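You operate a simulated robot arm through the tools that you are given. There is no shell and no other tool. Be economical: measure what you need, move in short steps, check, and stop when the job is done.

Carry out the task below with a simulated robot arm. There is one attempt and no reset: what you move stays moved.

JOB
Put one of the grey blocks from the keybed of the grand piano in the inside of the weight tray. Then put one of the wedges from the top of the window bench on the shelf under the packing table. Then lift the paper bin lid open. Keep to this order.
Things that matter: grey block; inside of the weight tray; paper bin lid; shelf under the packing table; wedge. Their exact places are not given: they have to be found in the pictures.

The check looks at the end state, three seconds after you hand in, the way a careful person would. Anything else that was tipped, shoved, dropped, spilled or broken makes it a failure. Lids that push on must go on centred and level and be pressed home; caps that screw on are set level and turned clockwise until they are tight.

ROBOT AND FRAMES
A 7-joint arm with a two-finger parallel gripper on a trunk, on a base that drives. Base frame: it is fixed to the floor where the robot stands at the start and does not move with it; the origin is under the middle of the robot, x ahead of it, y to its left, z up; the surface under the hand at the start is at about z = 700. Units: mm, degrees, N and s.
With the tool pointing down near the work surface it reaches from about 100 to 660 mm from the robot's upright axis, wherever it stands. Its first joint turns from -143.0 to 143.0 degrees. Places, roughly: inside of the weight tray (67x16 cm) [-2320, 1680, 800]; paper bin lid [4600, 1200, 400]; shelf under the packing table [1700, 1900, 200]; wedge [4750, -1500, 750]. Payload 3 kg.
Tool frame: the origin (TCP) lies between the finger pads and is the grasp point; the fingertips stand 30 mm ahead of it; z points along the fingers, y is the line along which they close. Largest opening 110 mm; finger width 20, thickness 10; the body of the gripper, 48 by 112 mm, starts 55 mm behind the TCP.
Orientation is that of the tool frame in the base frame, as a unit quaternion [x, y, z, w]. With the fingers straight down and closing along the base's y, the tool's x points along the base's -x, its y along +y and its z along -z.

CONTROLS
- The arm moves only by the tool play_rows. Its argument "deltas" is a list of rows, each an object of numbers (a shift or turn left out is 0, a gripper value left out holds the last): "x", "y", "z": the shift along the tool's x, y, z in units of 40 mm (1.0 is 40 mm); "wx", "wy", "wz": the turn, a rotation vector about the tool's x, y, z in units of 8 degrees (1.0 is 8 degrees); "hand": the finger opening in m, from 0 to 0.11. In form: [{"x": .., "y": .., "z": .., "wx": .., "wy": .., "wz": .., "hand": ..}, ...]. A call has 1 to 10 rows; each row shifts and turns the commanded pose from where the row before left it, along the tool's axes as they then stand. A call with a number of a shift or a turn outside -1 to 1 is refused whole. Each row takes 0.2 s and may step no farther than 50 mm and 8.6 degrees from the row before; otherwise, or with a gripper value out of range, the whole call is refused. Where a pose cannot be reached the arm comes as near as it can. A force on the tool above 40 N (or 10 N above the force at the start of the call, whichever is more), or a blocked arm, ends the call early, and 0.2 s more pass. Each finger travels about 108 mm/s and halts on what it meets, pressing with about 34 N; the grip force reading is that of the motor and also rises with nothing between the fingers. The clock runs only during rows and for 0.2 s after the last one: add rows that do not move to give the fingers time. It gives the time, the measured TCP pose, the force on the tool (base axes), the opening and the grip force at its end, in the units of the frame above (readings bear some noise), with the torque about the TCP (base axes, N m) and any sound that the robot's microphone picked up.
- Cameras (640 x 400 px; columns grow to the right, rows downward): "scene" is now at [133.8, -20.9, 1655.6]; the picture's right is [-0.36, -0.93, -0.00], its down [-0.86, 0.33, -0.38] and it looks along [0.36, -0.14, -0.92] (base axes); focal length 273 px, centre (320, 200). "wrist" rides on the gripper at [73, 17, -103] in the tool frame; the picture's right is [-0.23, 0.97, 0.00], its down [-0.76, -0.18, -0.62] and it looks along [-0.61, -0.14, 0.78] (tool axes); focal length 222 px, centre (320, 200).
- camera(camera): a new picture of that camera. No time passes.
- raise_lower(by): slides the trunk up (or, below 0, down) by that many mm; the arm and the scene camera ride with it, the base frame stays. It gives what a move gives, with no picture.
- roll_base(legs): drives the robot by 1 to 6 legs, each [ahead, left, turn to the left] in mm, mm and degrees, along the robot's own axes; the way and the turn of a leg run together, so that a leg with both is an arc; at most 1500 mm and 180 degrees a leg. The arm and the cameras ride along, it lands a little off, and it stops where it bumps. It gives what a move gives.
- pan_tilt(pan, tilt): turns the head with the scene camera to pan (to the left, within 86 degrees either way) and tilt (down, from -29 to 69), counted from straight ahead of the robot. It gives what a move gives.
- pixel_to_xyz(camera, pixels): there is no depth. For up to 12 entries [column, row, z] of the newest picture of that camera ("zoom" is the newest enlarged one), the place [x, y] in the base frame at which the ray of that pixel passes the height z, good to about 2 mm. No time passes.
- enlarge(camera, box): a new picture of the part [left, top, right, bottom] of that camera's present view, enlarged. No time passes.
- hand_in(): hands the job in; it is judged then, once.

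Go step by step. Measure first, check grasps and placings, and put right what went wrong. The budget is 110 turns and 90 pictures, counting those below and the enlarged ones. Unless the task says otherwise, let go and move clear before handing in.

The tools are called after ">>>" by a JSON object that holds its "fn" and its "kwargs". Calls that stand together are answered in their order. play_rows: Moves the arm, as the interface text tells. Its arguments: {"type":"object","properties":{"deltas":{"type":"array"}},"required":["deltas"]} The other tools are called the same way: raise_lower (by) slides the trunk up or down; roll_base (legs) drives the base; pan_tilt (pan, tilt) turns the head that bears the scene camera; camera (camera) takes a picture; pixel_to_xyz (camera, pixels) gives the place at which the rays of pixels pass given heights; enlarge (camera, box) takes an enlarged picture of a part of a camera's view; hand_in () hands the job in.

At the start:

```text
time_s: 0.0
position: [489.0, -207.3, 873.7]
tcp_rot: [0.0, 1.0, 0.0, -0.001]
contact_force: [-0.3, 1.5, 0.5]
wrist_torque: [-0.03, 0.0, -0.03]
finger_gap: 109.9
grasp_force: 0.1
trunk travel left (down, up): [-800.0, 90.0]
robot x, y, heading: [1.3, -0.2, 0.1]
head pan, tilt: [-20.8, 67.5]
```

scene: 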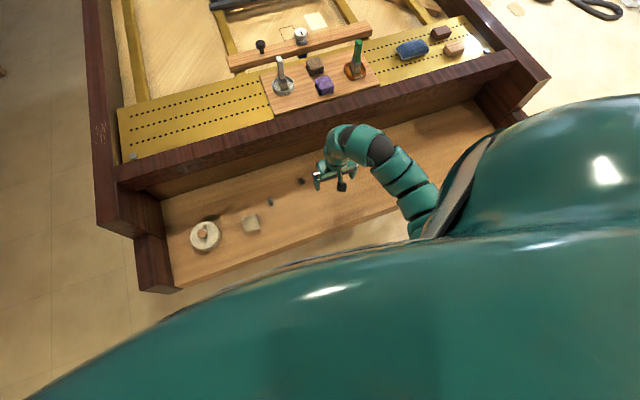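
wrist: 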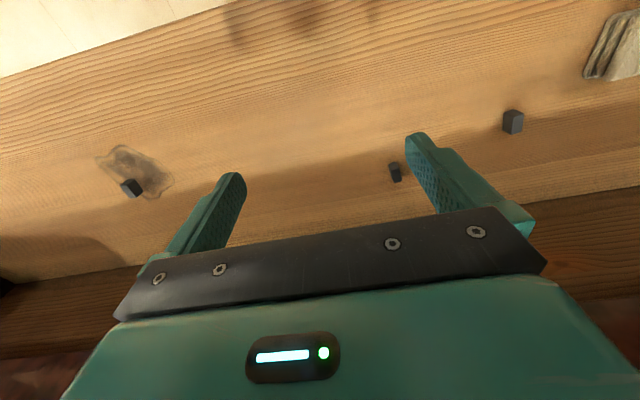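

The wrist picture shows small dark grey blocks at about (131,187), (395,172) and (513,121) on the keybed. I'll measure them and take a closer look.

>>> {"fn": "pixel_to_xyz", "kwargs": {"camera": "wrist", "pixels": [[131, 187, 710], [395, 172, 710], [513, 121, 710], [131, 197, 700], [395, 181, 700], [513, 133, 700]]}}

>>> {"fn": "enlarge", "kwargs": {"camera": "wrist", "box": [340, 80, 560, 220]}}

>>> {"fn": "enlarge", "kwargs": {"camera": "scene", "box": [140, 100, 460, 300]}}

```text
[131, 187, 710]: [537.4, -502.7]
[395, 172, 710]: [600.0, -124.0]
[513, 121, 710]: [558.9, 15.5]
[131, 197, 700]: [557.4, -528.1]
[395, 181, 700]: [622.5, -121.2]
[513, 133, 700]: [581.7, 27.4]
```

```text
2.86 times, centred on (450, 150) of wrist
```

zoom: 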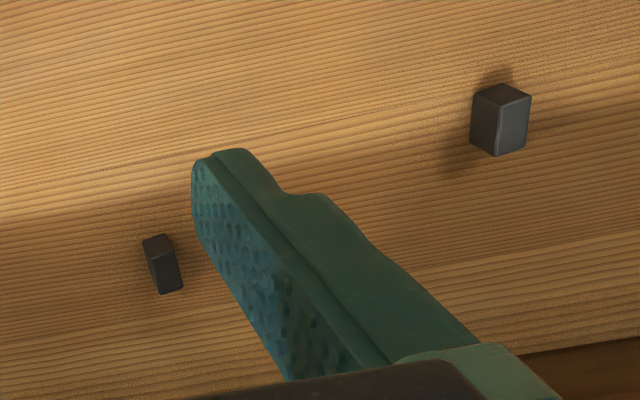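

```text
2.00 times, centred on (300, 200) of scene
```

zoom: 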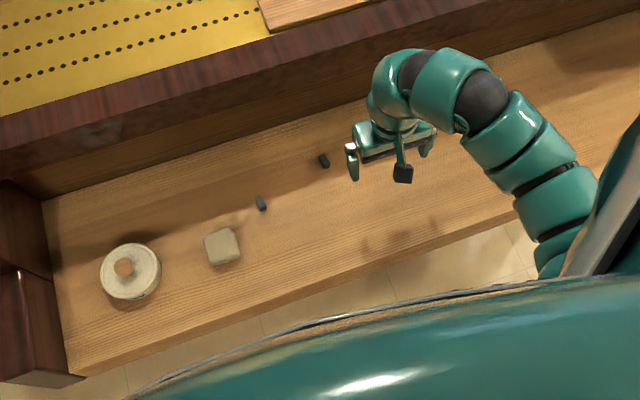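

The scene zoom shows two blocks at (261,203) and (323,160), with others behind the arm. I'll cross-measure them.

>>> {"fn": "pixel_to_xyz", "kwargs": {"camera": "zoom", "pixels": [[261, 203, 710], [323, 160, 710], [257, 199, 720], [265, 210, 700], [327, 167, 700], [222, 247, 720], [132, 270, 720]]}}

>>> {"fn": "pixel_to_xyz", "kwargs": {"camera": "wrist", "pixels": [[512, 130, 700], [512, 130, 680], [512, 130, 720], [395, 180, 700], [395, 180, 680], [395, 180, 720]]}}

>>> {"fn": "enlarge", "kwargs": {"camera": "scene", "box": [230, 160, 330, 230]}}

```text
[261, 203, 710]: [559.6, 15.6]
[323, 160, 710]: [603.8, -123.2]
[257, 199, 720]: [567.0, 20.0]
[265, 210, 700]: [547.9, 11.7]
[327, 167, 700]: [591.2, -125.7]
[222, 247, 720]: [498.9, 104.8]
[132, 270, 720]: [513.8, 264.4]
```

```text
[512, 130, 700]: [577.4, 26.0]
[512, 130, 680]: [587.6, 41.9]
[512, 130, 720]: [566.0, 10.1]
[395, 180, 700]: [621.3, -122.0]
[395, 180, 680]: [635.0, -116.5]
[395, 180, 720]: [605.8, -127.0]
```

```text
5.71 times, centred on (280, 195) of scene
```

zoom: 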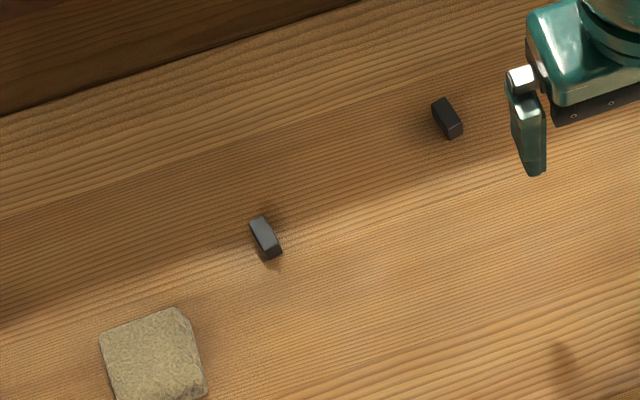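

The block at about (559,15,z 710) agrees in both cameras and is clearly grey. I'll measure its edges for the yaw.

>>> {"fn": "pixel_to_xyz", "kwargs": {"camera": "zoom", "pixels": [[249, 221, 718], [262, 215, 718], [268, 248, 718], [281, 243, 718], [268, 260, 700], [282, 255, 700]]}}

```text
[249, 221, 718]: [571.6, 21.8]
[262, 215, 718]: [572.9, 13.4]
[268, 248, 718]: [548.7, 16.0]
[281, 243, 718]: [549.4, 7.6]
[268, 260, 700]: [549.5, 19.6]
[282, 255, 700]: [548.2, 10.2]
```

The block is about 24×9×16 mm, with its long axis about 14° off x. I'll move above it, turn to match, and look.

>>> {"fn": "play_rows", "kwargs": {"deltas": [{"x": -0.292, "y": 0.928, "z": 0.2}, {"x": -0.292, "y": 0.928, "z": 0.2}, {"x": -0.292, "y": 0.928, "z": 0.2}, {"x": -0.292, "y": 0.928, "z": 0.2}, {"x": -0.292, "y": 0.928, "z": 0.2}, {"x": -0.292, "y": 0.928, "z": 0.2}, {"wz": -0.875, "hand": 0.05}, {"wz": -0.875}, {}]}}

>>> {"fn": "camera", "kwargs": {"camera": "wrist"}}

```text
time_s: 2.0
position: [561.5, 15.8, 826.0]
tcp_rot: [-0.121, 0.993, -0.001, -0.001]
contact_force: [-0.5, 0.0, 0.3]
wrist_torque: [0.01, -0.04, 0.02]
finger_gap: 50.4
grasp_force: 0.2
trunk travel left (down, up): [-800.0, 90.0]
robot x, y, heading: [-2.2, -2.0, -0.0]
head pan, tilt: [-20.8, 67.5]
```

```text
84 pictures are left
```

wrist: 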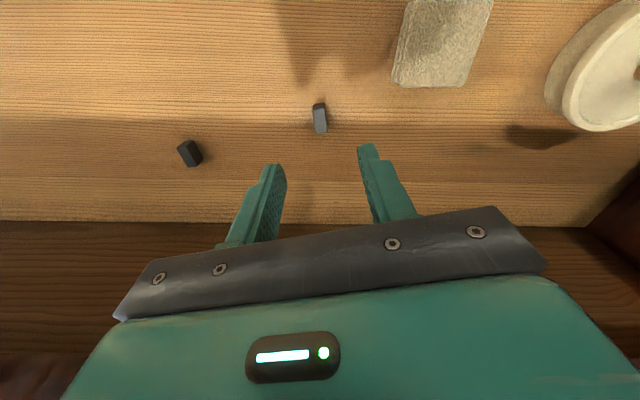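

The turn is right (tool x is along the block). I'll re-measure the block in this view at (320,120).

>>> {"fn": "pixel_to_xyz", "kwargs": {"camera": "wrist", "pixels": [[319, 106, 716], [321, 130, 716], [320, 118, 710], [314, 109, 716], [325, 104, 716], [316, 134, 700], [327, 131, 700]]}}

>>> {"fn": "enlarge", "kwargs": {"camera": "wrist", "box": [240, 80, 400, 180]}}

```text
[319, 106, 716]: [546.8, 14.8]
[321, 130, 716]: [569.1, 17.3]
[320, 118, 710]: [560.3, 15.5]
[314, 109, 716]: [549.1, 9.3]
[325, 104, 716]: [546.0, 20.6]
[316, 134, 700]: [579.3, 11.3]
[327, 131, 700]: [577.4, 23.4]
```

```text
4.00 times, centred on (320, 130) of wrist
```

zoom: 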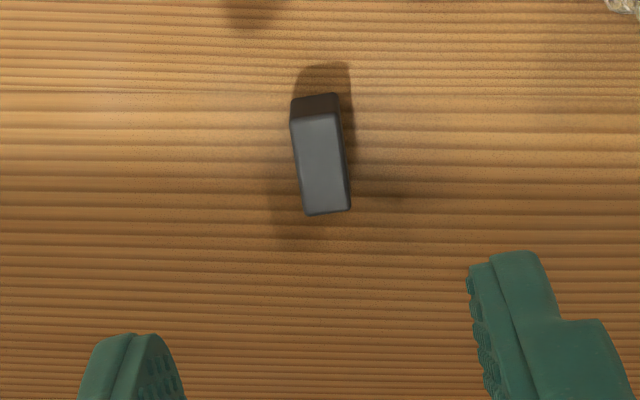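

In this view the light face is the top and the dark strip above it is the near side. I'll measure the corners.

>>> {"fn": "pixel_to_xyz", "kwargs": {"camera": "zoom", "pixels": [[291, 118, 714], [335, 115, 714], [305, 215, 714], [350, 210, 714], [292, 98, 700], [335, 93, 700], [292, 98, 696], [335, 93, 696], [291, 118, 710], [335, 115, 710], [305, 215, 710], [350, 210, 710]]}}

```text
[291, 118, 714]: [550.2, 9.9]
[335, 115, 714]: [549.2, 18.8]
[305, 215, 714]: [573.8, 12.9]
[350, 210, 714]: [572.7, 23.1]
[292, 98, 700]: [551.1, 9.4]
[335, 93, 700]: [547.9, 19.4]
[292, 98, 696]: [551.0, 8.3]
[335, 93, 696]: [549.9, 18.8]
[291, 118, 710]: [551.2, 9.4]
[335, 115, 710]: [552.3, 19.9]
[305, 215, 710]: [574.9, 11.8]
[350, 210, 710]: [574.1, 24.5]
```

The centre is (561.5,16), directly under the TCP, with yaw about 10° and top about 714. I'll descend to TCP z≈733 and close.

>>> {"fn": "play_rows", "kwargs": {"deltas": [{"z": 0.7, "wz": 0.4}, {"z": 0.7}, {"z": 0.5}, {"z": 0.3}, {"z": 0.125}, {"hand": 0.0}, {}, {}, {}]}}

>>> {"fn": "enlarge", "kwargs": {"camera": "wrist", "box": [200, 80, 460, 240]}}

```text
time_s: 4.0
position: [558.8, 16.4, 732.3]
tcp_rot: [-0.093, 0.996, 0.0, -0.001]
contact_force: [0.7, -0.2, -0.3]
wrist_torque: [-0.01, 0.0, 0.03]
finger_gap: 10.7
grasp_force: 33.7
trunk travel left (down, up): [-800.0, 90.0]
robot x, y, heading: [2.7, -1.9, 0.3]
head pan, tilt: [-20.8, 67.5]
```

```text
2.46 times, centred on (330, 160) of wrist
```

zoom: 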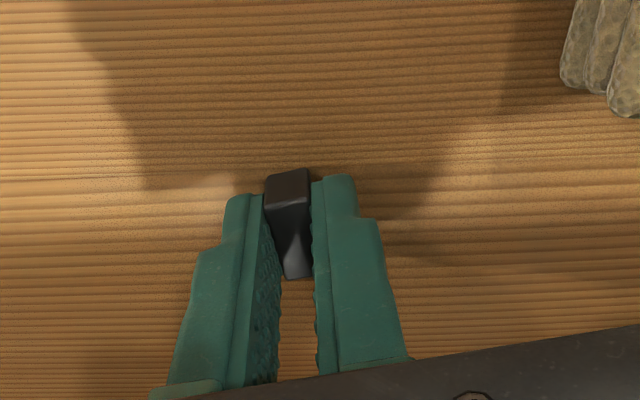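

Gripped (gap 10.7 mm). I'll lift and retract, then look around towards the tray.

>>> {"fn": "play_rows", "kwargs": {"deltas": [{"z": -0.5}, {"z": -1}, {"z": -1}, {"z": -1}, {"z": -1}, {"z": -1}, {"x": 1}, {"x": 1}, {"x": 1}, {"x": 1}]}}

>>> {"fn": "pan_tilt", "kwargs": {"pan": 86, "tilt": 20}}

>>> {"fn": "camera", "kwargs": {"camera": "scene"}}

>>> {"fn": "camera", "kwargs": {"camera": "wrist"}}

```text
time_s: 6.2
position: [401.0, -16.0, 952.4]
tcp_rot: [-0.093, 0.996, 0.001, -0.001]
contact_force: [0.0, 0.6, 0.4]
wrist_torque: [-0.02, -0.01, 0.02]
finger_gap: 11.0
grasp_force: 34.1
trunk travel left (down, up): [-800.0, 90.0]
robot x, y, heading: [1.9, 5.4, 0.0]
head pan, tilt: [-20.8, 67.5]
```

```text
time_s: 8.0
position: [404.2, -16.3, 953.4]
tcp_rot: [-0.094, 0.996, 0.0, -0.001]
contact_force: [-0.4, -0.1, -0.9]
wrist_torque: [0.02, 0.01, -0.01]
finger_gap: 10.9
grasp_force: 34.2
trunk travel left (down, up): [-800.0, 90.0]
robot x, y, heading: [-0.7, 3.1, 0.2]
head pan, tilt: [85.9, 20.0]
```

```text
81 pictures are left
```

scene: 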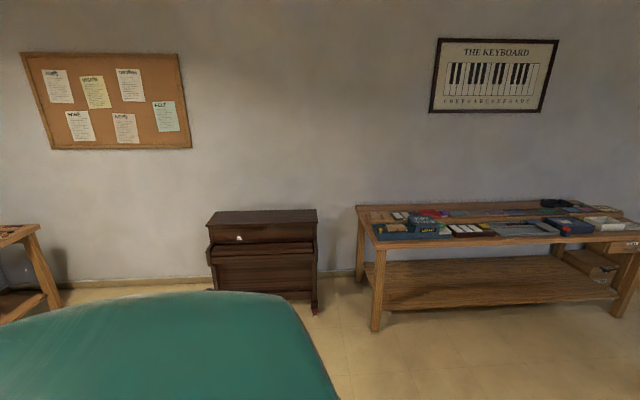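

```text
80 pictures are left
```

wrist: 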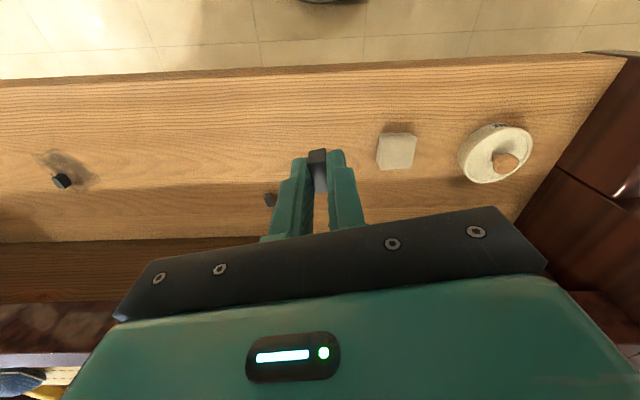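

The packing table is at right; the tray is to the left-rear, on the table at the left edge (20,235). I'll back away from the piano and turn towards the tray.

>>> {"fn": "roll_base", "kwargs": {"legs": [[-400, 0, 0], [0, 0, 140]]}}

>>> {"fn": "pan_tilt", "kwargs": {"pan": 0, "tilt": 25}}

>>> {"fn": "camera", "kwargs": {"camera": "scene"}}

```text
time_s: 9.8
position: [211.8, -8.7, 951.3]
tcp_rot: [-0.098, 0.995, -0.001, -0.004]
contact_force: [0.2, 0.7, -1.3]
wrist_torque: [-0.03, 0.06, 0.03]
finger_gap: 10.9
grasp_force: 34.1
trunk travel left (down, up): [-800.0, 90.0]
robot x, y, heading: [-190.1, 3.8, 0.6]
head pan, tilt: [85.9, 20.0]
stopped in leg 1: the robot was blocked; the commanded pose is now the measured one
```

```text
time_s: 11.3
position: [210.1, -9.7, 952.4]
tcp_rot: [-0.097, 0.995, -0.001, -0.002]
contact_force: [-0.6, 0.1, -0.7]
wrist_torque: [-0.02, -0.02, 0.0]
finger_gap: 10.6
grasp_force: 34.0
trunk travel left (down, up): [-800.0, 90.0]
robot x, y, heading: [-191.6, 2.4, 0.7]
head pan, tilt: [0.0, 25.0]
```

```text
79 pictures are left
```

scene: 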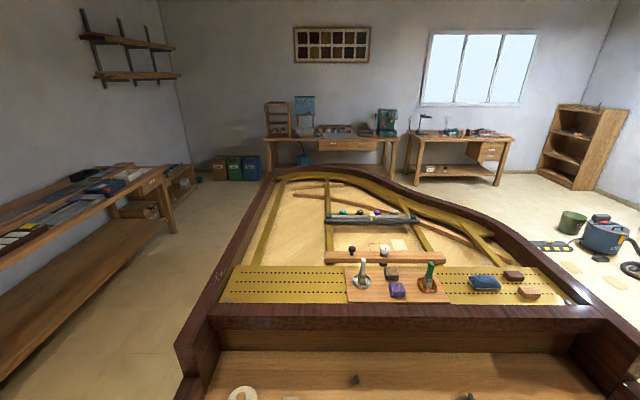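

Something behind blocked the base after 190 mm. I'll look to both sides downward.

>>> {"fn": "pan_tilt", "kwargs": {"pan": 86, "tilt": 45}}

>>> {"fn": "camera", "kwargs": {"camera": "scene"}}

>>> {"fn": "pan_tilt", "kwargs": {"pan": -86, "tilt": 40}}

>>> {"fn": "camera", "kwargs": {"camera": "scene"}}

```text
time_s: 12.9
position: [210.2, -8.8, 951.6]
tcp_rot: [-0.097, 0.995, 0.0, -0.001]
contact_force: [0.8, -0.6, -1.0]
wrist_torque: [0.02, 0.0, -0.01]
finger_gap: 10.5
grasp_force: 34.0
trunk travel left (down, up): [-800.0, 90.0]
robot x, y, heading: [-193.4, 2.6, 0.2]
head pan, tilt: [85.9, 45.0]
```

```text
78 pictures are left
```

scene: 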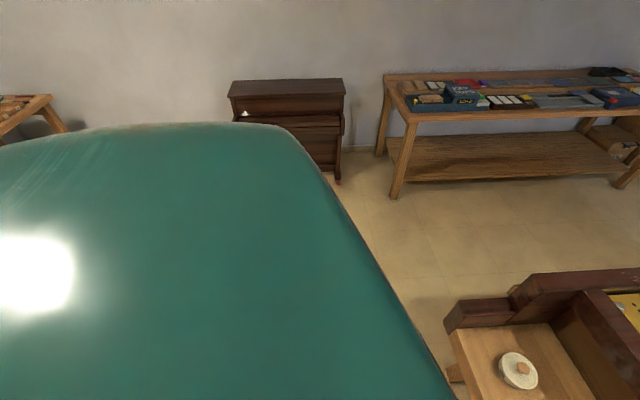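

```text
time_s: 15.6
position: [210.2, -9.7, 951.9]
tcp_rot: [-0.097, 0.995, 0.0, -0.002]
contact_force: [0.5, -0.2, -1.5]
wrist_torque: [0.03, 0.01, -0.02]
finger_gap: 10.8
grasp_force: 33.7
trunk travel left (down, up): [-800.0, 90.0]
robot x, y, heading: [-193.5, 2.7, 0.3]
head pan, tilt: [-85.9, 40.0]
```

```text
77 pictures are left
```

scene: 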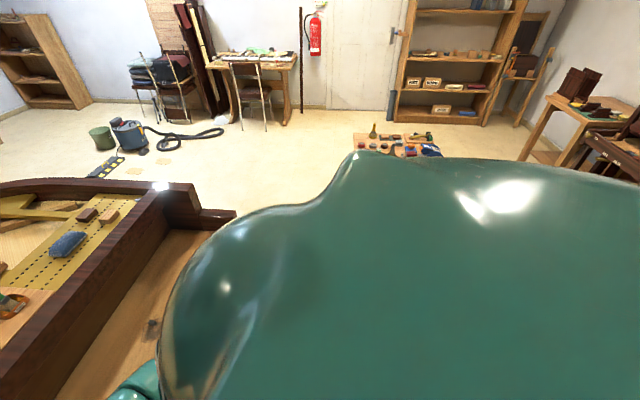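

Left looks clear; a low stool-like thing with tools is right-behind. I'll nudge forward and strafe left, away from whatever is behind, then look.

>>> {"fn": "roll_base", "kwargs": {"legs": [[50, 0, 0], [0, 700, 0]]}}

>>> {"fn": "pan_tilt", "kwargs": {"pan": 86, "tilt": 30}}

>>> {"fn": "camera", "kwargs": {"camera": "scene"}}

```text
time_s: 20.0
position: [250.4, 710.8, 953.3]
tcp_rot: [-0.101, 0.995, 0.0, -0.002]
contact_force: [-0.4, -0.7, -0.9]
wrist_torque: [-0.02, 0.0, 0.02]
finger_gap: 10.8
grasp_force: 33.9
trunk travel left (down, up): [-800.0, 90.0]
robot x, y, heading: [-151.6, 722.0, 1.0]
head pan, tilt: [-85.9, 40.0]
```

```text
time_s: 22.6
position: [250.2, 710.9, 952.8]
tcp_rot: [-0.101, 0.995, 0.0, -0.001]
contact_force: [-1.0, -0.5, -1.1]
wrist_torque: [0.02, -0.04, -0.02]
finger_gap: 10.6
grasp_force: 33.5
trunk travel left (down, up): [-800.0, 90.0]
robot x, y, heading: [-152.4, 721.8, 0.9]
head pan, tilt: [85.9, 30.0]
```

```text
76 pictures are left
```

scene: 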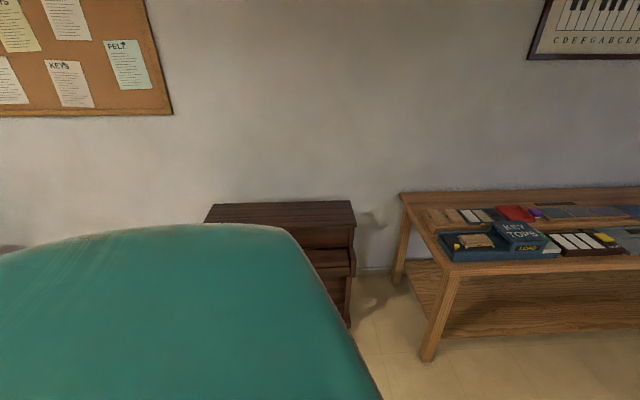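

I'm at (-152,722), clear of the piano. I'll turn left 100° and look ahead-left.

>>> {"fn": "roll_base", "kwargs": {"legs": [[0, 0, 100]]}}

>>> {"fn": "pan_tilt", "kwargs": {"pan": 60, "tilt": 30}}

>>> {"fn": "camera", "kwargs": {"camera": "scene"}}

```text
time_s: 27.2
position: [-214.1, 1117.8, 951.9]
tcp_rot: [0.829, -0.56, 0.001, 0.002]
contact_force: [0.4, -0.1, -1.2]
wrist_torque: [0.0, 0.0, 0.03]
finger_gap: 10.9
grasp_force: 34.5
trunk travel left (down, up): [-800.0, 90.0]
robot x, y, heading: [-148.7, 719.9, 101.4]
head pan, tilt: [85.9, 30.0]
```

```text
time_s: 28.1
position: [-214.6, 1117.6, 952.4]
tcp_rot: [0.829, -0.559, 0.001, 0.001]
contact_force: [-0.8, 0.6, -0.4]
wrist_torque: [0.0, -0.01, 0.01]
finger_gap: 10.6
grasp_force: 34.2
trunk travel left (down, up): [-800.0, 90.0]
robot x, y, heading: [-148.7, 718.6, 101.1]
head pan, tilt: [60.0, 30.0]
```

```text
75 pictures are left
```

scene: 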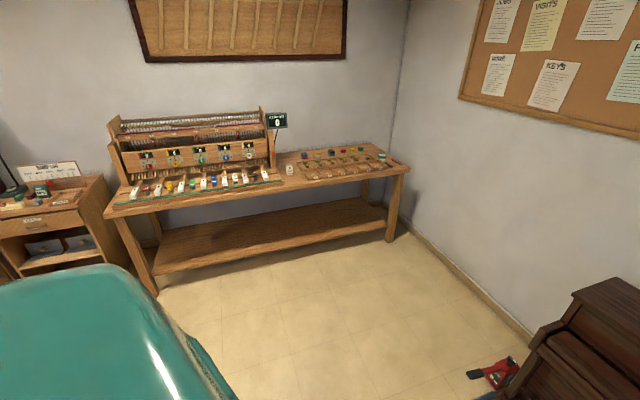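

The tray seems to be at the right part of this bench (345,168). I'll zoom in and measure, including the red thing on the floor at (495,372).

>>> {"fn": "pixel_to_xyz", "kwargs": {"camera": "scene", "pixels": [[495, 372, 0], [390, 240, 0], [157, 295, 0], [300, 177, 780], [400, 168, 780], [116, 213, 780], [130, 270, 0], [345, 168, 800], [470, 372, 0], [520, 360, 60]]}}

>>> {"fn": "enlarge", "kwargs": {"camera": "scene", "box": [260, 120, 430, 220]}}

```text
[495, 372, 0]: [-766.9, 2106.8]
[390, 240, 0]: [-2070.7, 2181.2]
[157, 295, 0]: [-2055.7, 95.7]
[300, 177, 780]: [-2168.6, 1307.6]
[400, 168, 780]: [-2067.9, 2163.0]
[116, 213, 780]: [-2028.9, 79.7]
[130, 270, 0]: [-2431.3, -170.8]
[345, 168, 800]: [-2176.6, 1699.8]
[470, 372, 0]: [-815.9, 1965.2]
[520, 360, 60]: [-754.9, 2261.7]
```

```text
3.76 times, centred on (345, 170) of scene
```

zoom: 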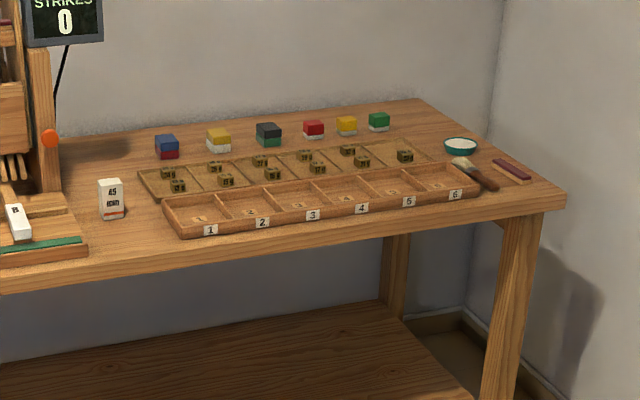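

The front tray with compartments 1–6 versus the backing strip with brass pieces: I'll measure their extents to match 67×16 cm at (-2320,1680).

>>> {"fn": "pixel_to_xyz", "kwargs": {"camera": "zoom", "pixels": [[164, 200, 800], [182, 236, 780], [480, 193, 780], [452, 164, 800], [140, 177, 790], [412, 138, 790], [430, 158, 790], [158, 203, 790], [310, 205, 785], [565, 195, 780], [285, 165, 785]]}}

```text
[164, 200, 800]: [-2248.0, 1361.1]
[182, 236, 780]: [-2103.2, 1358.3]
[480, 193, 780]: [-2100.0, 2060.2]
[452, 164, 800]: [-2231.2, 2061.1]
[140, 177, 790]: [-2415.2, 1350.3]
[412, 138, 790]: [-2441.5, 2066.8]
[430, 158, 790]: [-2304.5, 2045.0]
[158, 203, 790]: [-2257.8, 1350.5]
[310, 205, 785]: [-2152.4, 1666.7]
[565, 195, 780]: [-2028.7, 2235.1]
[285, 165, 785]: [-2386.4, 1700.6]
```

I need a closer look to tell the weight tray apart. I'll drive: ahead 300, turn 79°, ahead 1150, then look.

>>> {"fn": "roll_base", "kwargs": {"legs": [[300, 0, 0], [0, 0, 79], [1150, 0, 0]]}}

>>> {"fn": "pan_tilt", "kwargs": {"pan": -30, "tilt": 40}}

>>> {"fn": "camera", "kwargs": {"camera": "scene"}}

```text
time_s: 38.9
position: [-1725.9, 1013.4, 951.7]
tcp_rot: [0.995, 0.101, 0.002, 0.0]
contact_force: [0.4, -0.1, -0.1]
wrist_torque: [0.01, 0.0, 0.01]
finger_gap: 10.8
grasp_force: 34.3
trunk travel left (down, up): [-800.0, 90.0]
robot x, y, heading: [-1324.2, 1002.5, -179.1]
head pan, tilt: [60.0, 30.0]
```

```text
time_s: 40.5
position: [-1724.8, 1013.8, 952.5]
tcp_rot: [0.995, 0.1, 0.002, 0.0]
contact_force: [0.2, -0.2, -1.3]
wrist_torque: [0.01, 0.03, -0.01]
finger_gap: 10.7
grasp_force: 34.6
trunk travel left (down, up): [-800.0, 90.0]
robot x, y, heading: [-1322.3, 1004.5, -179.1]
head pan, tilt: [-30.0, 40.0]
```

```text
73 pictures are left
```

scene: 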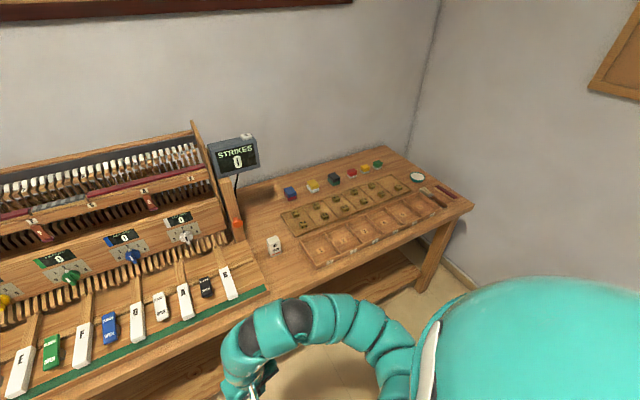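

>>> {"fn": "enlarge", "kwargs": {"camera": "scene", "box": [260, 150, 480, 288]}}

```text
2.90 times, centred on (370, 219) of scene
```

zoom: 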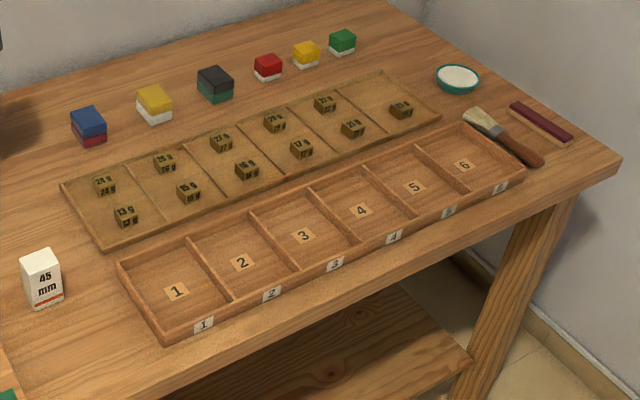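

The rear tray holds gram-marked brass weights (weight tray, matches x≈-2320). The front one is a numbered sorter. I'll measure heights by comparing with the previous view.

>>> {"fn": "pixel_to_xyz", "kwargs": {"camera": "zoom", "pixels": [[62, 185, 790], [62, 185, 770], [440, 116, 790], [440, 116, 770], [375, 73, 790], [375, 73, 770], [104, 246, 790], [104, 246, 770], [370, 95, 780], [395, 85, 780], [621, 160, 780], [621, 160, 760]]}}

```text
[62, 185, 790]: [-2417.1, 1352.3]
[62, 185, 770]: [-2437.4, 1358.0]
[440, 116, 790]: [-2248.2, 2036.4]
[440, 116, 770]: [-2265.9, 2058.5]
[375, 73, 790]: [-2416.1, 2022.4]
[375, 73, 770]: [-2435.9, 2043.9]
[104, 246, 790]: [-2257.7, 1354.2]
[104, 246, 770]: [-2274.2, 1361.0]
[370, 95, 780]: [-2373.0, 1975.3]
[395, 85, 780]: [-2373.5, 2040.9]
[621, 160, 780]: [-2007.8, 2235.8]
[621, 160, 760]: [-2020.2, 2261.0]
```

At z≈790 the tray spans x −2417..−2257 and y 1352..2030 (16×68 cm), which matches. I'll measure the weights in the right-hand compartments.

>>> {"fn": "pixel_to_xyz", "kwargs": {"camera": "zoom", "pixels": [[401, 110, 790], [352, 128, 790], [324, 104, 790], [302, 149, 790], [387, 134, 782], [340, 87, 782], [327, 152, 782], [275, 121, 790], [420, 122, 782]]}}

>>> {"fn": "enlarge", "kwargs": {"camera": "scene", "box": [340, 165, 430, 221]}}

```text
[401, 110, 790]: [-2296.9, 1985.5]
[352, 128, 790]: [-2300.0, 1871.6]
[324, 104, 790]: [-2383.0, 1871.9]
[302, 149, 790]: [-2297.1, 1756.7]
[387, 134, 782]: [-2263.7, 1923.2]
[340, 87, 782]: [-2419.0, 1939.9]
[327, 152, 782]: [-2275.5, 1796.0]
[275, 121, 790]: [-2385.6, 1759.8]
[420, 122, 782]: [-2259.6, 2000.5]
```

```text
7.11 times, centred on (385, 193) of scene
```

zoom: 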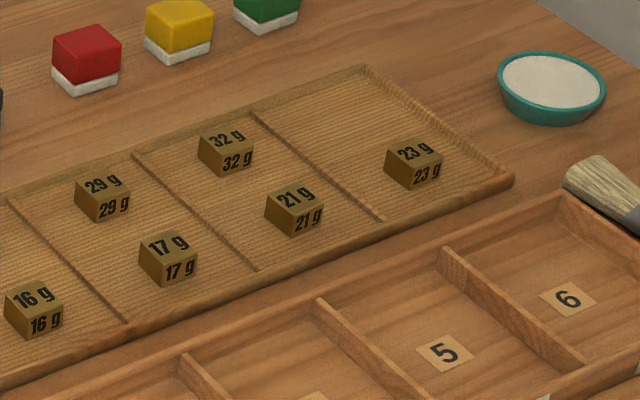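

Compartment 6 has free room behind its single weight; the target is about (−2352, 1965). I'll drive ahead 130, right 875, then ahead 200.

>>> {"fn": "roll_base", "kwargs": {"legs": [[130, 0, -0.9], [0, -875, 0], [200, 0, 0]]}}

>>> {"fn": "pan_tilt", "kwargs": {"pan": 0, "tilt": 55}}

>>> {"fn": "camera", "kwargs": {"camera": "scene"}}

```text
time_s: 47.3
position: [-2054.8, 1917.5, 951.3]
tcp_rot: [0.996, 0.087, 0.002, 0.0]
contact_force: [0.2, -0.7, -0.4]
wrist_torque: [0.04, -0.01, -0.02]
finger_gap: 11.1
grasp_force: 34.1
trunk travel left (down, up): [-800.0, 90.0]
robot x, y, heading: [-1654.9, 1893.9, 179.3]
head pan, tilt: [-30.0, 40.0]
```

```text
time_s: 48.3
position: [-2053.6, 1917.6, 952.0]
tcp_rot: [0.996, 0.087, 0.002, 0.0]
contact_force: [0.8, 0.3, -0.8]
wrist_torque: [-0.01, 0.0, 0.0]
finger_gap: 11.0
grasp_force: 33.4
trunk travel left (down, up): [-800.0, 90.0]
robot x, y, heading: [-1653.6, 1892.5, 179.3]
head pan, tilt: [0.0, 55.0]
```

```text
70 pictures are left
```

scene: 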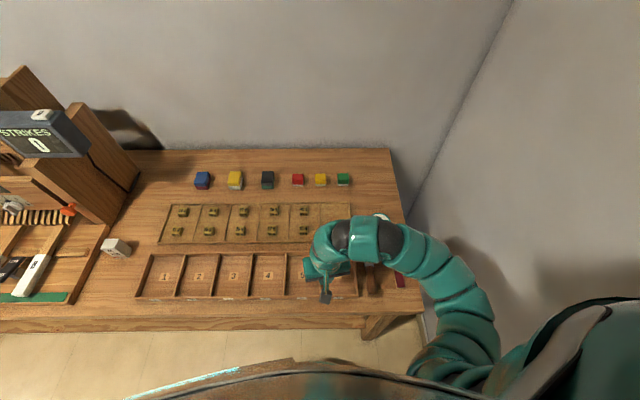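

The table edge is still well ahead of the base. I'll drive another 70 mm ahead.

>>> {"fn": "roll_base", "kwargs": {"legs": [[70, 0, 0.7]]}}

>>> {"fn": "pixel_to_xyz", "kwargs": {"camera": "scene", "pixels": [[346, 205, 785], [303, 231, 790], [306, 210, 790], [163, 205, 790], [157, 243, 790]]}}

```text
time_s: 49.3
position: [-2125.3, 1911.7, 951.7]
tcp_rot: [0.996, 0.094, 0.003, 0.0]
contact_force: [-1.2, 0.7, -0.1]
wrist_torque: [-0.02, -0.02, -0.03]
finger_gap: 10.7
grasp_force: 34.3
trunk travel left (down, up): [-800.0, 90.0]
robot x, y, heading: [-1722.7, 1893.1, 180.0]
head pan, tilt: [0.0, 55.0]
```

```text
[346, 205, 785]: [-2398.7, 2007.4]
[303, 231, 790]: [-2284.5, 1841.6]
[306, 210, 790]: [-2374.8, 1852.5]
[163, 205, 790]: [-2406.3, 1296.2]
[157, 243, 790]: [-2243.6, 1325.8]
```

Now at x=−1723. I'll align the tool and move above (−2350,1965) at the current height, then look.

>>> {"fn": "play_rows", "kwargs": {"deltas": [{"wz": 0.675}, {"wz": 0.675}, {"x": -0.937, "y": -0.22}, {"x": -0.937, "y": -0.22}, {"x": -0.937, "y": -0.22}, {"x": -0.937, "y": -0.22}, {"x": -0.937, "y": -0.22}, {"x": -0.937, "y": -0.22}, {}]}}

>>> {"fn": "camera", "kwargs": {"camera": "wrist"}}

>>> {"fn": "enlarge", "kwargs": {"camera": "scene", "box": [260, 140, 460, 265]}}

```text
time_s: 51.3
position: [-2351.8, 1967.8, 948.8]
tcp_rot: [1.0, 0.0, 0.002, 0.0]
contact_force: [-0.1, 0.0, 0.3]
wrist_torque: [0.0, 0.02, -0.03]
finger_gap: 10.7
grasp_force: 34.0
trunk travel left (down, up): [-800.0, 90.0]
robot x, y, heading: [-1722.8, 1898.0, 180.0]
head pan, tilt: [0.0, 55.0]
```

```text
69 pictures are left
```

wrist: 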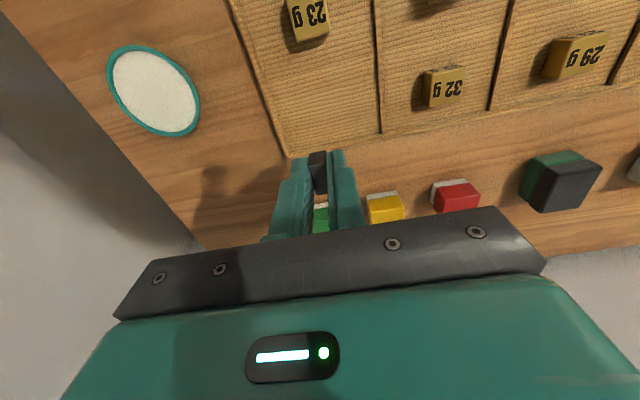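

```text
3.20 times, centred on (360, 202) of scene
```

zoom: 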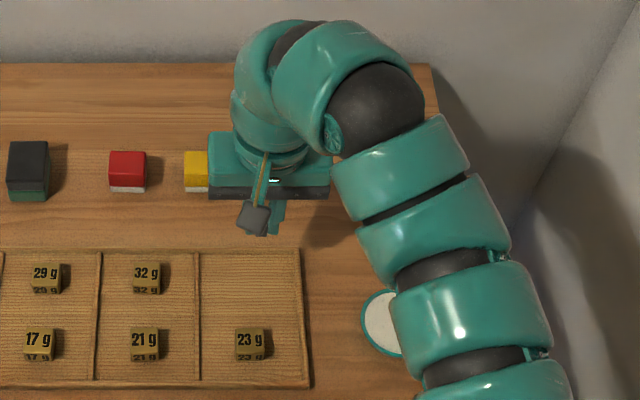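

Compartment 6 is now visible (scene zoom 200–305 × 250–382). I'll measure its corners and the 23 g weight in this view.

>>> {"fn": "pixel_to_xyz", "kwargs": {"camera": "zoom", "pixels": [[200, 255, 788], [300, 255, 788], [306, 380, 788], [198, 382, 788], [252, 335, 790], [250, 290, 785]]}}

>>> {"fn": "pixel_to_xyz", "kwargs": {"camera": "wrist", "pixels": [[312, 20, 795], [381, 133, 785], [290, 155, 785], [330, 90, 783]]}}

```text
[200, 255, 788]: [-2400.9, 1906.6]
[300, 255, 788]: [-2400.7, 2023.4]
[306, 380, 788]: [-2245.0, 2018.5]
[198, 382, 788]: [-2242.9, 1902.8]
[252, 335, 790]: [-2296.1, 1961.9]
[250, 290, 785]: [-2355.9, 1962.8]
```

```text
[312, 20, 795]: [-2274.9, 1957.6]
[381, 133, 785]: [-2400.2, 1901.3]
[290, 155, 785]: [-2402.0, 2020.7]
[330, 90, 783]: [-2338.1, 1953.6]
```

The target is good; I'll shift 6 mm rearward and descend to z≈830, then look.

>>> {"fn": "play_rows", "kwargs": {"deltas": [{"x": -0.15, "z": 0.6}, {"z": 0.8}, {"z": 0.8}, {"z": 0.5}, {"z": 0.25}, {}]}}

>>> {"fn": "camera", "kwargs": {"camera": "wrist"}}

>>> {"fn": "enlarge", "kwargs": {"camera": "scene", "box": [280, 160, 400, 235]}}

```text
time_s: 52.7
position: [-2356.7, 1963.7, 836.0]
tcp_rot: [1.0, 0.0, -0.002, 0.0]
contact_force: [-6.6, 0.9, 28.3]
wrist_torque: [0.1, 0.13, 0.03]
finger_gap: 11.1
grasp_force: 33.9
trunk travel left (down, up): [-800.0, 90.0]
robot x, y, heading: [-1721.6, 1895.3, 179.9]
head pan, tilt: [0.0, 55.0]
```

```text
67 pictures are left
```

wrist: 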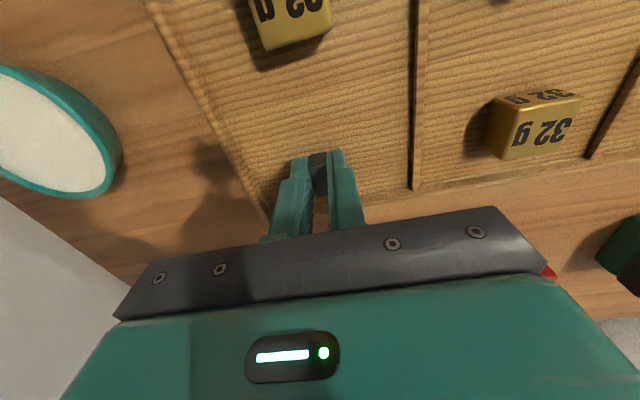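

```text
5.33 times, centred on (340, 198) of scene
```

zoom: 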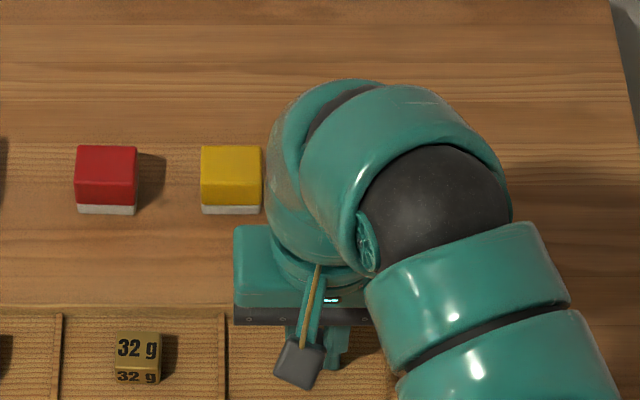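

There was contact at z=836 (28 N), so the tray floor is about 803. The block is inside the compartment, so I'll ease off and open gently.

>>> {"fn": "play_rows", "kwargs": {"deltas": [{"z": -0.09}, {}, {"hand": 0.02}, {"hand": 0.03}, {}, {}]}}

>>> {"fn": "enlarge", "kwargs": {"camera": "wrist", "box": [200, 80, 440, 230]}}

```text
time_s: 54.1
position: [-2353.8, 1965.2, 836.2]
tcp_rot: [1.0, 0.0, 0.001, -0.001]
contact_force: [-0.3, -0.5, 0.1]
wrist_torque: [0.01, 0.0, 0.0]
finger_gap: 30.1
grasp_force: 0.1
trunk travel left (down, up): [-800.0, 90.0]
robot x, y, heading: [-1716.9, 1892.7, 180.0]
head pan, tilt: [0.0, 55.0]
```

```text
2.67 times, centred on (320, 155) of wrist
```

zoom: 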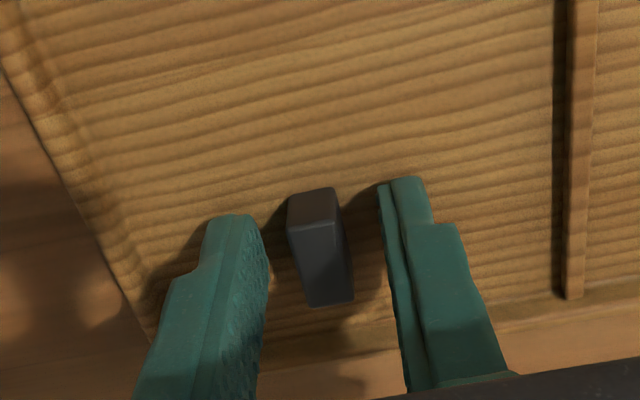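

The block stands in the tray, released. I'll lift straight up 120 mm, retract, and verify.

>>> {"fn": "play_rows", "kwargs": {"deltas": [{"z": -0.4}, {"z": -0.9}, {"z": -0.9}, {"z": -0.9}, {"x": 0.9}, {"x": 0.9}, {"x": 0.9}, {"x": 0.9}, {"x": 0.9}, {"x": 0.9}]}}

>>> {"fn": "camera", "kwargs": {"camera": "wrist"}}

>>> {"fn": "enlarge", "kwargs": {"camera": "scene", "box": [240, 140, 440, 265]}}

```text
time_s: 56.3
position: [-2140.7, 1962.9, 964.8]
tcp_rot: [1.0, 0.0, 0.001, 0.0]
contact_force: [-0.1, 0.1, -0.3]
wrist_torque: [0.03, 0.04, 0.0]
finger_gap: 29.9
grasp_force: 0.0
trunk travel left (down, up): [-800.0, 90.0]
robot x, y, heading: [-1719.0, 1894.1, 180.2]
head pan, tilt: [0.0, 55.0]
```

```text
64 pictures are left
```

wrist: 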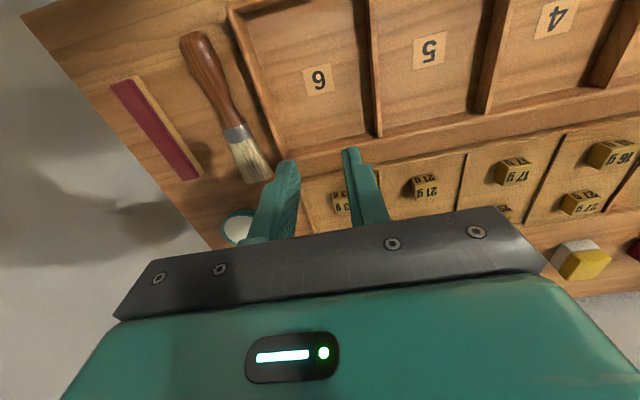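

```text
3.20 times, centred on (340, 202) of scene
```

zoom: 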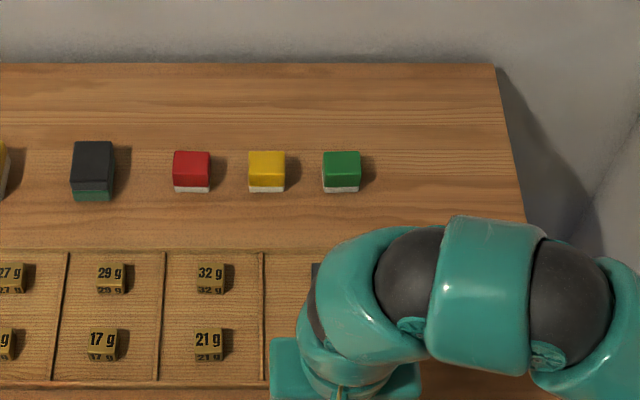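

The block is peeking out at (316,270) beside the arm, inside the compartment. I'll back off, strafe to y≈950, check the tray, then turn around.

>>> {"fn": "roll_base", "kwargs": {"legs": [[-300, 0, 0]]}}

>>> {"fn": "enlarge", "kwargs": {"camera": "scene", "box": [240, 100, 440, 225]}}

>>> {"fn": "roll_base", "kwargs": {"legs": [[0, 930, 0], [0, 0, -180]]}}

>>> {"fn": "pan_tilt", "kwargs": {"pan": 0, "tilt": 25}}

>>> {"fn": "camera", "kwargs": {"camera": "scene"}}

```text
time_s: 58.4
position: [-1834.7, 1965.7, 964.6]
tcp_rot: [1.0, -0.005, 0.0, -0.001]
contact_force: [0.5, 0.5, 0.4]
wrist_torque: [-0.02, 0.04, -0.01]
finger_gap: 30.0
grasp_force: 0.0
trunk travel left (down, up): [-800.0, 90.0]
robot x, y, heading: [-1415.5, 1896.4, 179.2]
head pan, tilt: [0.0, 55.0]
```

```text
3.20 times, centred on (340, 162) of scene
```

zoom: 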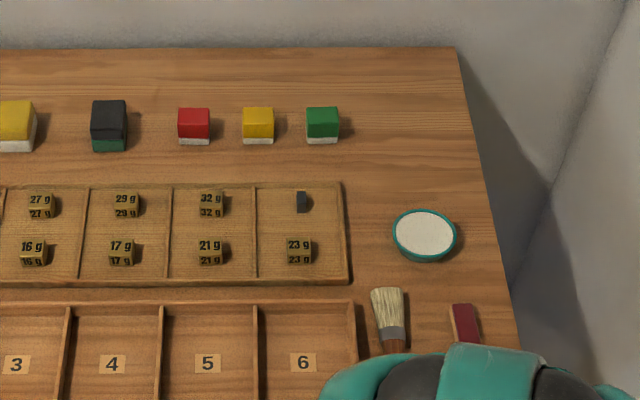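

```text
time_s: 70.6
position: [-1009.7, 887.5, 964.5]
tcp_rot: [0.019, 1.0, 0.0, -0.001]
contact_force: [-0.5, -0.4, 0.8]
wrist_torque: [0.01, 0.0, 0.01]
finger_gap: 30.0
grasp_force: 0.0
trunk travel left (down, up): [-800.0, 90.0]
robot x, y, heading: [-1422.3, 970.3, -1.8]
head pan, tilt: [0.0, 55.0]
```

```text
time_s: 71.6
position: [-1010.1, 888.2, 964.3]
tcp_rot: [0.02, 1.0, 0.0, -0.001]
contact_force: [-0.4, 0.3, -0.4]
wrist_torque: [-0.03, 0.0, 0.02]
finger_gap: 30.1
grasp_force: 0.0
trunk travel left (down, up): [-800.0, 90.0]
robot x, y, heading: [-1426.6, 969.3, -2.1]
head pan, tilt: [0.0, 25.0]
```

```text
61 pictures are left
```

scene: 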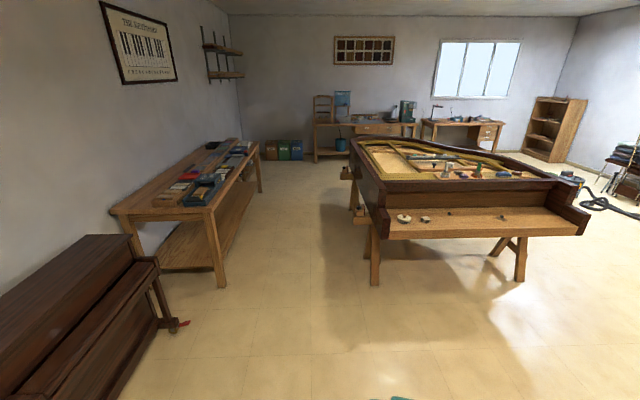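

The block rests in the tray. The corridor between table and piano is clear; I'll measure its borders.

>>> {"fn": "pixel_to_xyz", "kwargs": {"camera": "scene", "pixels": [[225, 287, 0], [375, 285, 0], [262, 192, 0], [355, 210, 0], [340, 170, 900], [386, 215, 750], [175, 333, 0], [158, 330, 0], [318, 163, 0], [430, 155, 0], [490, 150, 760], [340, 165, 0]]}}

>>> {"fn": "enlarge", "kwargs": {"camera": "scene", "box": [240, 60, 560, 260]}}

```text
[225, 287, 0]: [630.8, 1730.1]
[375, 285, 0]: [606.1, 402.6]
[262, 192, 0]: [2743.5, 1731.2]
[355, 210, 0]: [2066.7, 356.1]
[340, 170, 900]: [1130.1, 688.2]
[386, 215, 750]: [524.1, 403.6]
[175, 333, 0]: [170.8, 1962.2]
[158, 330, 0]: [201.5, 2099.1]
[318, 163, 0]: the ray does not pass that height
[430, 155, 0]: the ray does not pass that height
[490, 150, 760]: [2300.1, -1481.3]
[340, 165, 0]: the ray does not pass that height
```

```text
2.00 times, centred on (400, 160) of scene
```

zoom: 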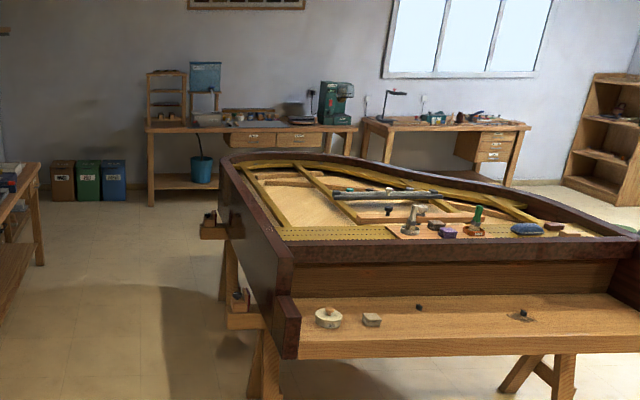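

The corridor runs y≈400–1730. I'll drive along y≈1150 to x≈2800 and look.

>>> {"fn": "roll_base", "kwargs": {"legs": [[0, 190, 2], [1500, 0, 0], [1500, 0, 0], [1300, 0, 0]]}}

>>> {"fn": "pan_tilt", "kwargs": {"pan": -35, "tilt": 25}}

>>> {"fn": "camera", "kwargs": {"camera": "scene"}}

```text
time_s: 93.5
position: [3327.3, 984.4, 963.6]
tcp_rot: [0.002, 1.0, 0.0, -0.002]
contact_force: [0.0, 0.1, 0.8]
wrist_torque: [-0.03, 0.04, 0.02]
finger_gap: 30.0
grasp_force: 0.1
trunk travel left (down, up): [-800.0, 90.0]
robot x, y, heading: [2909.5, 1053.3, 0.0]
head pan, tilt: [0.0, 25.0]
```

```text
time_s: 94.5
position: [3326.3, 985.1, 964.1]
tcp_rot: [0.002, 1.0, 0.0, -0.002]
contact_force: [0.2, -0.1, 0.0]
wrist_torque: [0.03, -0.02, -0.02]
finger_gap: 30.1
grasp_force: 0.1
trunk travel left (down, up): [-800.0, 90.0]
robot x, y, heading: [2911.4, 1053.3, -0.0]
head pan, tilt: [-35.0, 25.0]
```

```text
59 pictures are left
```

scene: 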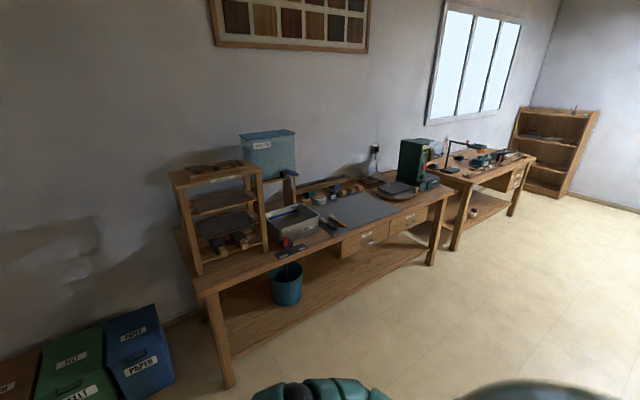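

The paper bin is the blue one at (135,345). The window bench is at (490,165). I'll measure footprints.

>>> {"fn": "pixel_to_xyz", "kwargs": {"camera": "scene", "pixels": [[230, 385, 0], [430, 263, 0], [455, 248, 0], [510, 213, 0], [470, 180, 750], [535, 157, 750], [480, 165, 760], [178, 380, 0], [620, 210, 0]]}}

>>> {"fn": "pan_tilt", "kwargs": {"pan": -80, "tilt": 30}}

>>> {"fn": "camera", "kwargs": {"camera": "scene"}}

```text
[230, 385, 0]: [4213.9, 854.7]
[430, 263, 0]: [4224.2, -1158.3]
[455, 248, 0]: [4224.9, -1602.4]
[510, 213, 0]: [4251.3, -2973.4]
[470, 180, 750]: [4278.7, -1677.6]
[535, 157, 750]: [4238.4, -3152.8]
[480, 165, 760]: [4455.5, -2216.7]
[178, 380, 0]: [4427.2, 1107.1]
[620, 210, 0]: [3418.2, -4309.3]
```

```text
time_s: 95.6
position: [3327.0, 984.7, 963.3]
tcp_rot: [0.002, 1.0, 0.0, -0.001]
contact_force: [0.6, -0.2, 0.5]
wrist_torque: [-0.01, 0.01, -0.02]
finger_gap: 30.0
grasp_force: 0.1
trunk travel left (down, up): [-800.0, 90.0]
robot x, y, heading: [2906.4, 1047.2, -0.3]
head pan, tilt: [-80.0, 30.0]
```

```text
58 pictures are left
```

scene: 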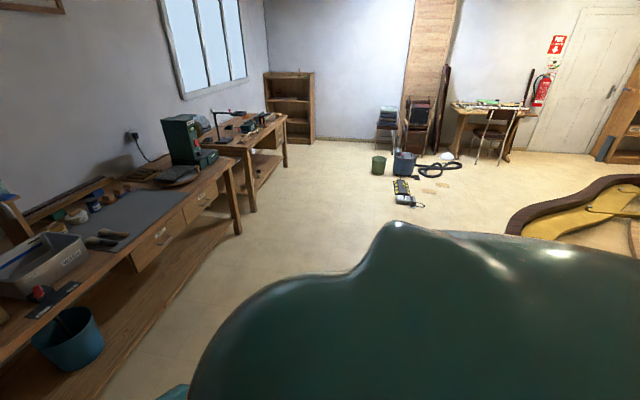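

Benches' front edges are at x≈4220. I'll check the piano's tail extent and then strafe between them.

>>> {"fn": "pixel_to_xyz", "kwargs": {"camera": "scene", "pixels": [[505, 230, 950], [540, 200, 950], [640, 175, 950], [380, 172, 0], [416, 205, 0], [240, 235, 0], [253, 210, 0]]}}

>>> {"fn": "enlarge", "kwargs": {"camera": "scene", "box": [150, 80, 330, 192]}}

```text
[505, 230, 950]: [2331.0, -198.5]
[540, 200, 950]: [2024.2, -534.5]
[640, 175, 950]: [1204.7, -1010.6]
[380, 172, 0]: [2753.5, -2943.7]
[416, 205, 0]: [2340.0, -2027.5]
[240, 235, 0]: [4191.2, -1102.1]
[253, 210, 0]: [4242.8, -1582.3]
```

```text
3.56 times, centred on (240, 136) of scene
```

zoom: 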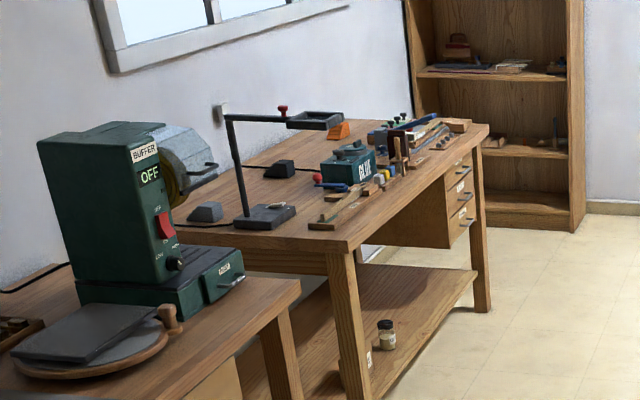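

Two dark wedge shapes sit on the window bench at zoom (205,212) and (283,168). I'll drive ahead 550 and right 2600.

>>> {"fn": "roll_base", "kwargs": {"legs": [[550, 0, 0], [0, -1350, 0], [0, -1250, 0]]}}

>>> {"fn": "pan_tilt", "kwargs": {"pan": 0, "tilt": 40}}

>>> {"fn": "camera", "kwargs": {"camera": "scene"}}

```text
time_s: 110.8
position: [3850.5, -1566.9, 963.7]
tcp_rot: [0.006, 1.0, 0.001, -0.003]
contact_force: [-0.5, -0.4, 0.6]
wrist_torque: [0.01, 0.01, -0.03]
finger_gap: 29.9
grasp_force: 0.1
trunk travel left (down, up): [-800.0, 90.0]
robot x, y, heading: [3431.4, -1495.5, -0.6]
head pan, tilt: [-80.0, 30.0]
```

```text
time_s: 112.3
position: [3850.4, -1566.3, 963.4]
tcp_rot: [0.006, 1.0, 0.0, -0.001]
contact_force: [0.1, 0.3, 0.5]
wrist_torque: [-0.03, 0.0, 0.02]
finger_gap: 30.0
grasp_force: 0.0
trunk travel left (down, up): [-800.0, 90.0]
robot x, y, heading: [3432.9, -1496.0, -0.9]
head pan, tilt: [0.0, 40.0]
```

```text
56 pictures are left
```

scene: 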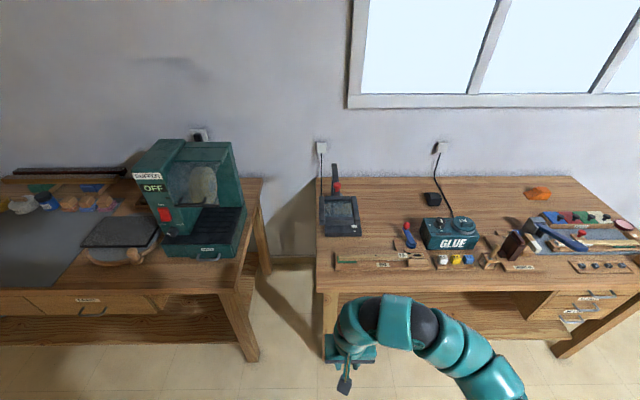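

>>> {"fn": "enlarge", "kwargs": {"camera": "scene", "box": [300, 150, 480, 262]}}

>>> {"fn": "enlarge", "kwargs": {"camera": "scene", "box": [460, 165, 640, 278]}}

```text
3.56 times, centred on (390, 206) of scene
```

zoom: 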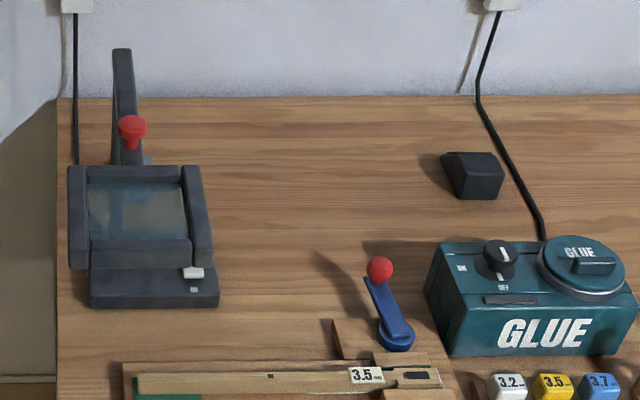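

```text
3.54 times, centred on (550, 222) of scene
```

zoom: 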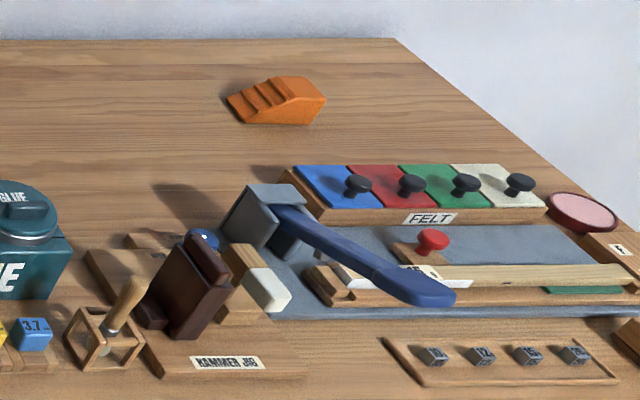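

Wedge-like things: black at zoom1 (475,175), a grey piece behind the lamp at (148,160), and orange at zoom2 (275,100). I'll measure.

>>> {"fn": "pixel_to_xyz", "kwargs": {"camera": "scene", "pixels": [[434, 205, 750], [537, 196, 750], [341, 195, 750], [316, 290, 740], [318, 178, 740], [569, 177, 740], [640, 269, 740], [450, 250, 740], [408, 247, 740]]}}

```text
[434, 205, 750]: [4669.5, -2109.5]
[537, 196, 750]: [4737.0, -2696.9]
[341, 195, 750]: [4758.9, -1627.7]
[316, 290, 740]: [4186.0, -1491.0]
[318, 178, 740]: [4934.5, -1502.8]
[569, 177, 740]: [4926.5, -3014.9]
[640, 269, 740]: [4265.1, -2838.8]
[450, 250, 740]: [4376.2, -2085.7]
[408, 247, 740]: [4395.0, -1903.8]
```

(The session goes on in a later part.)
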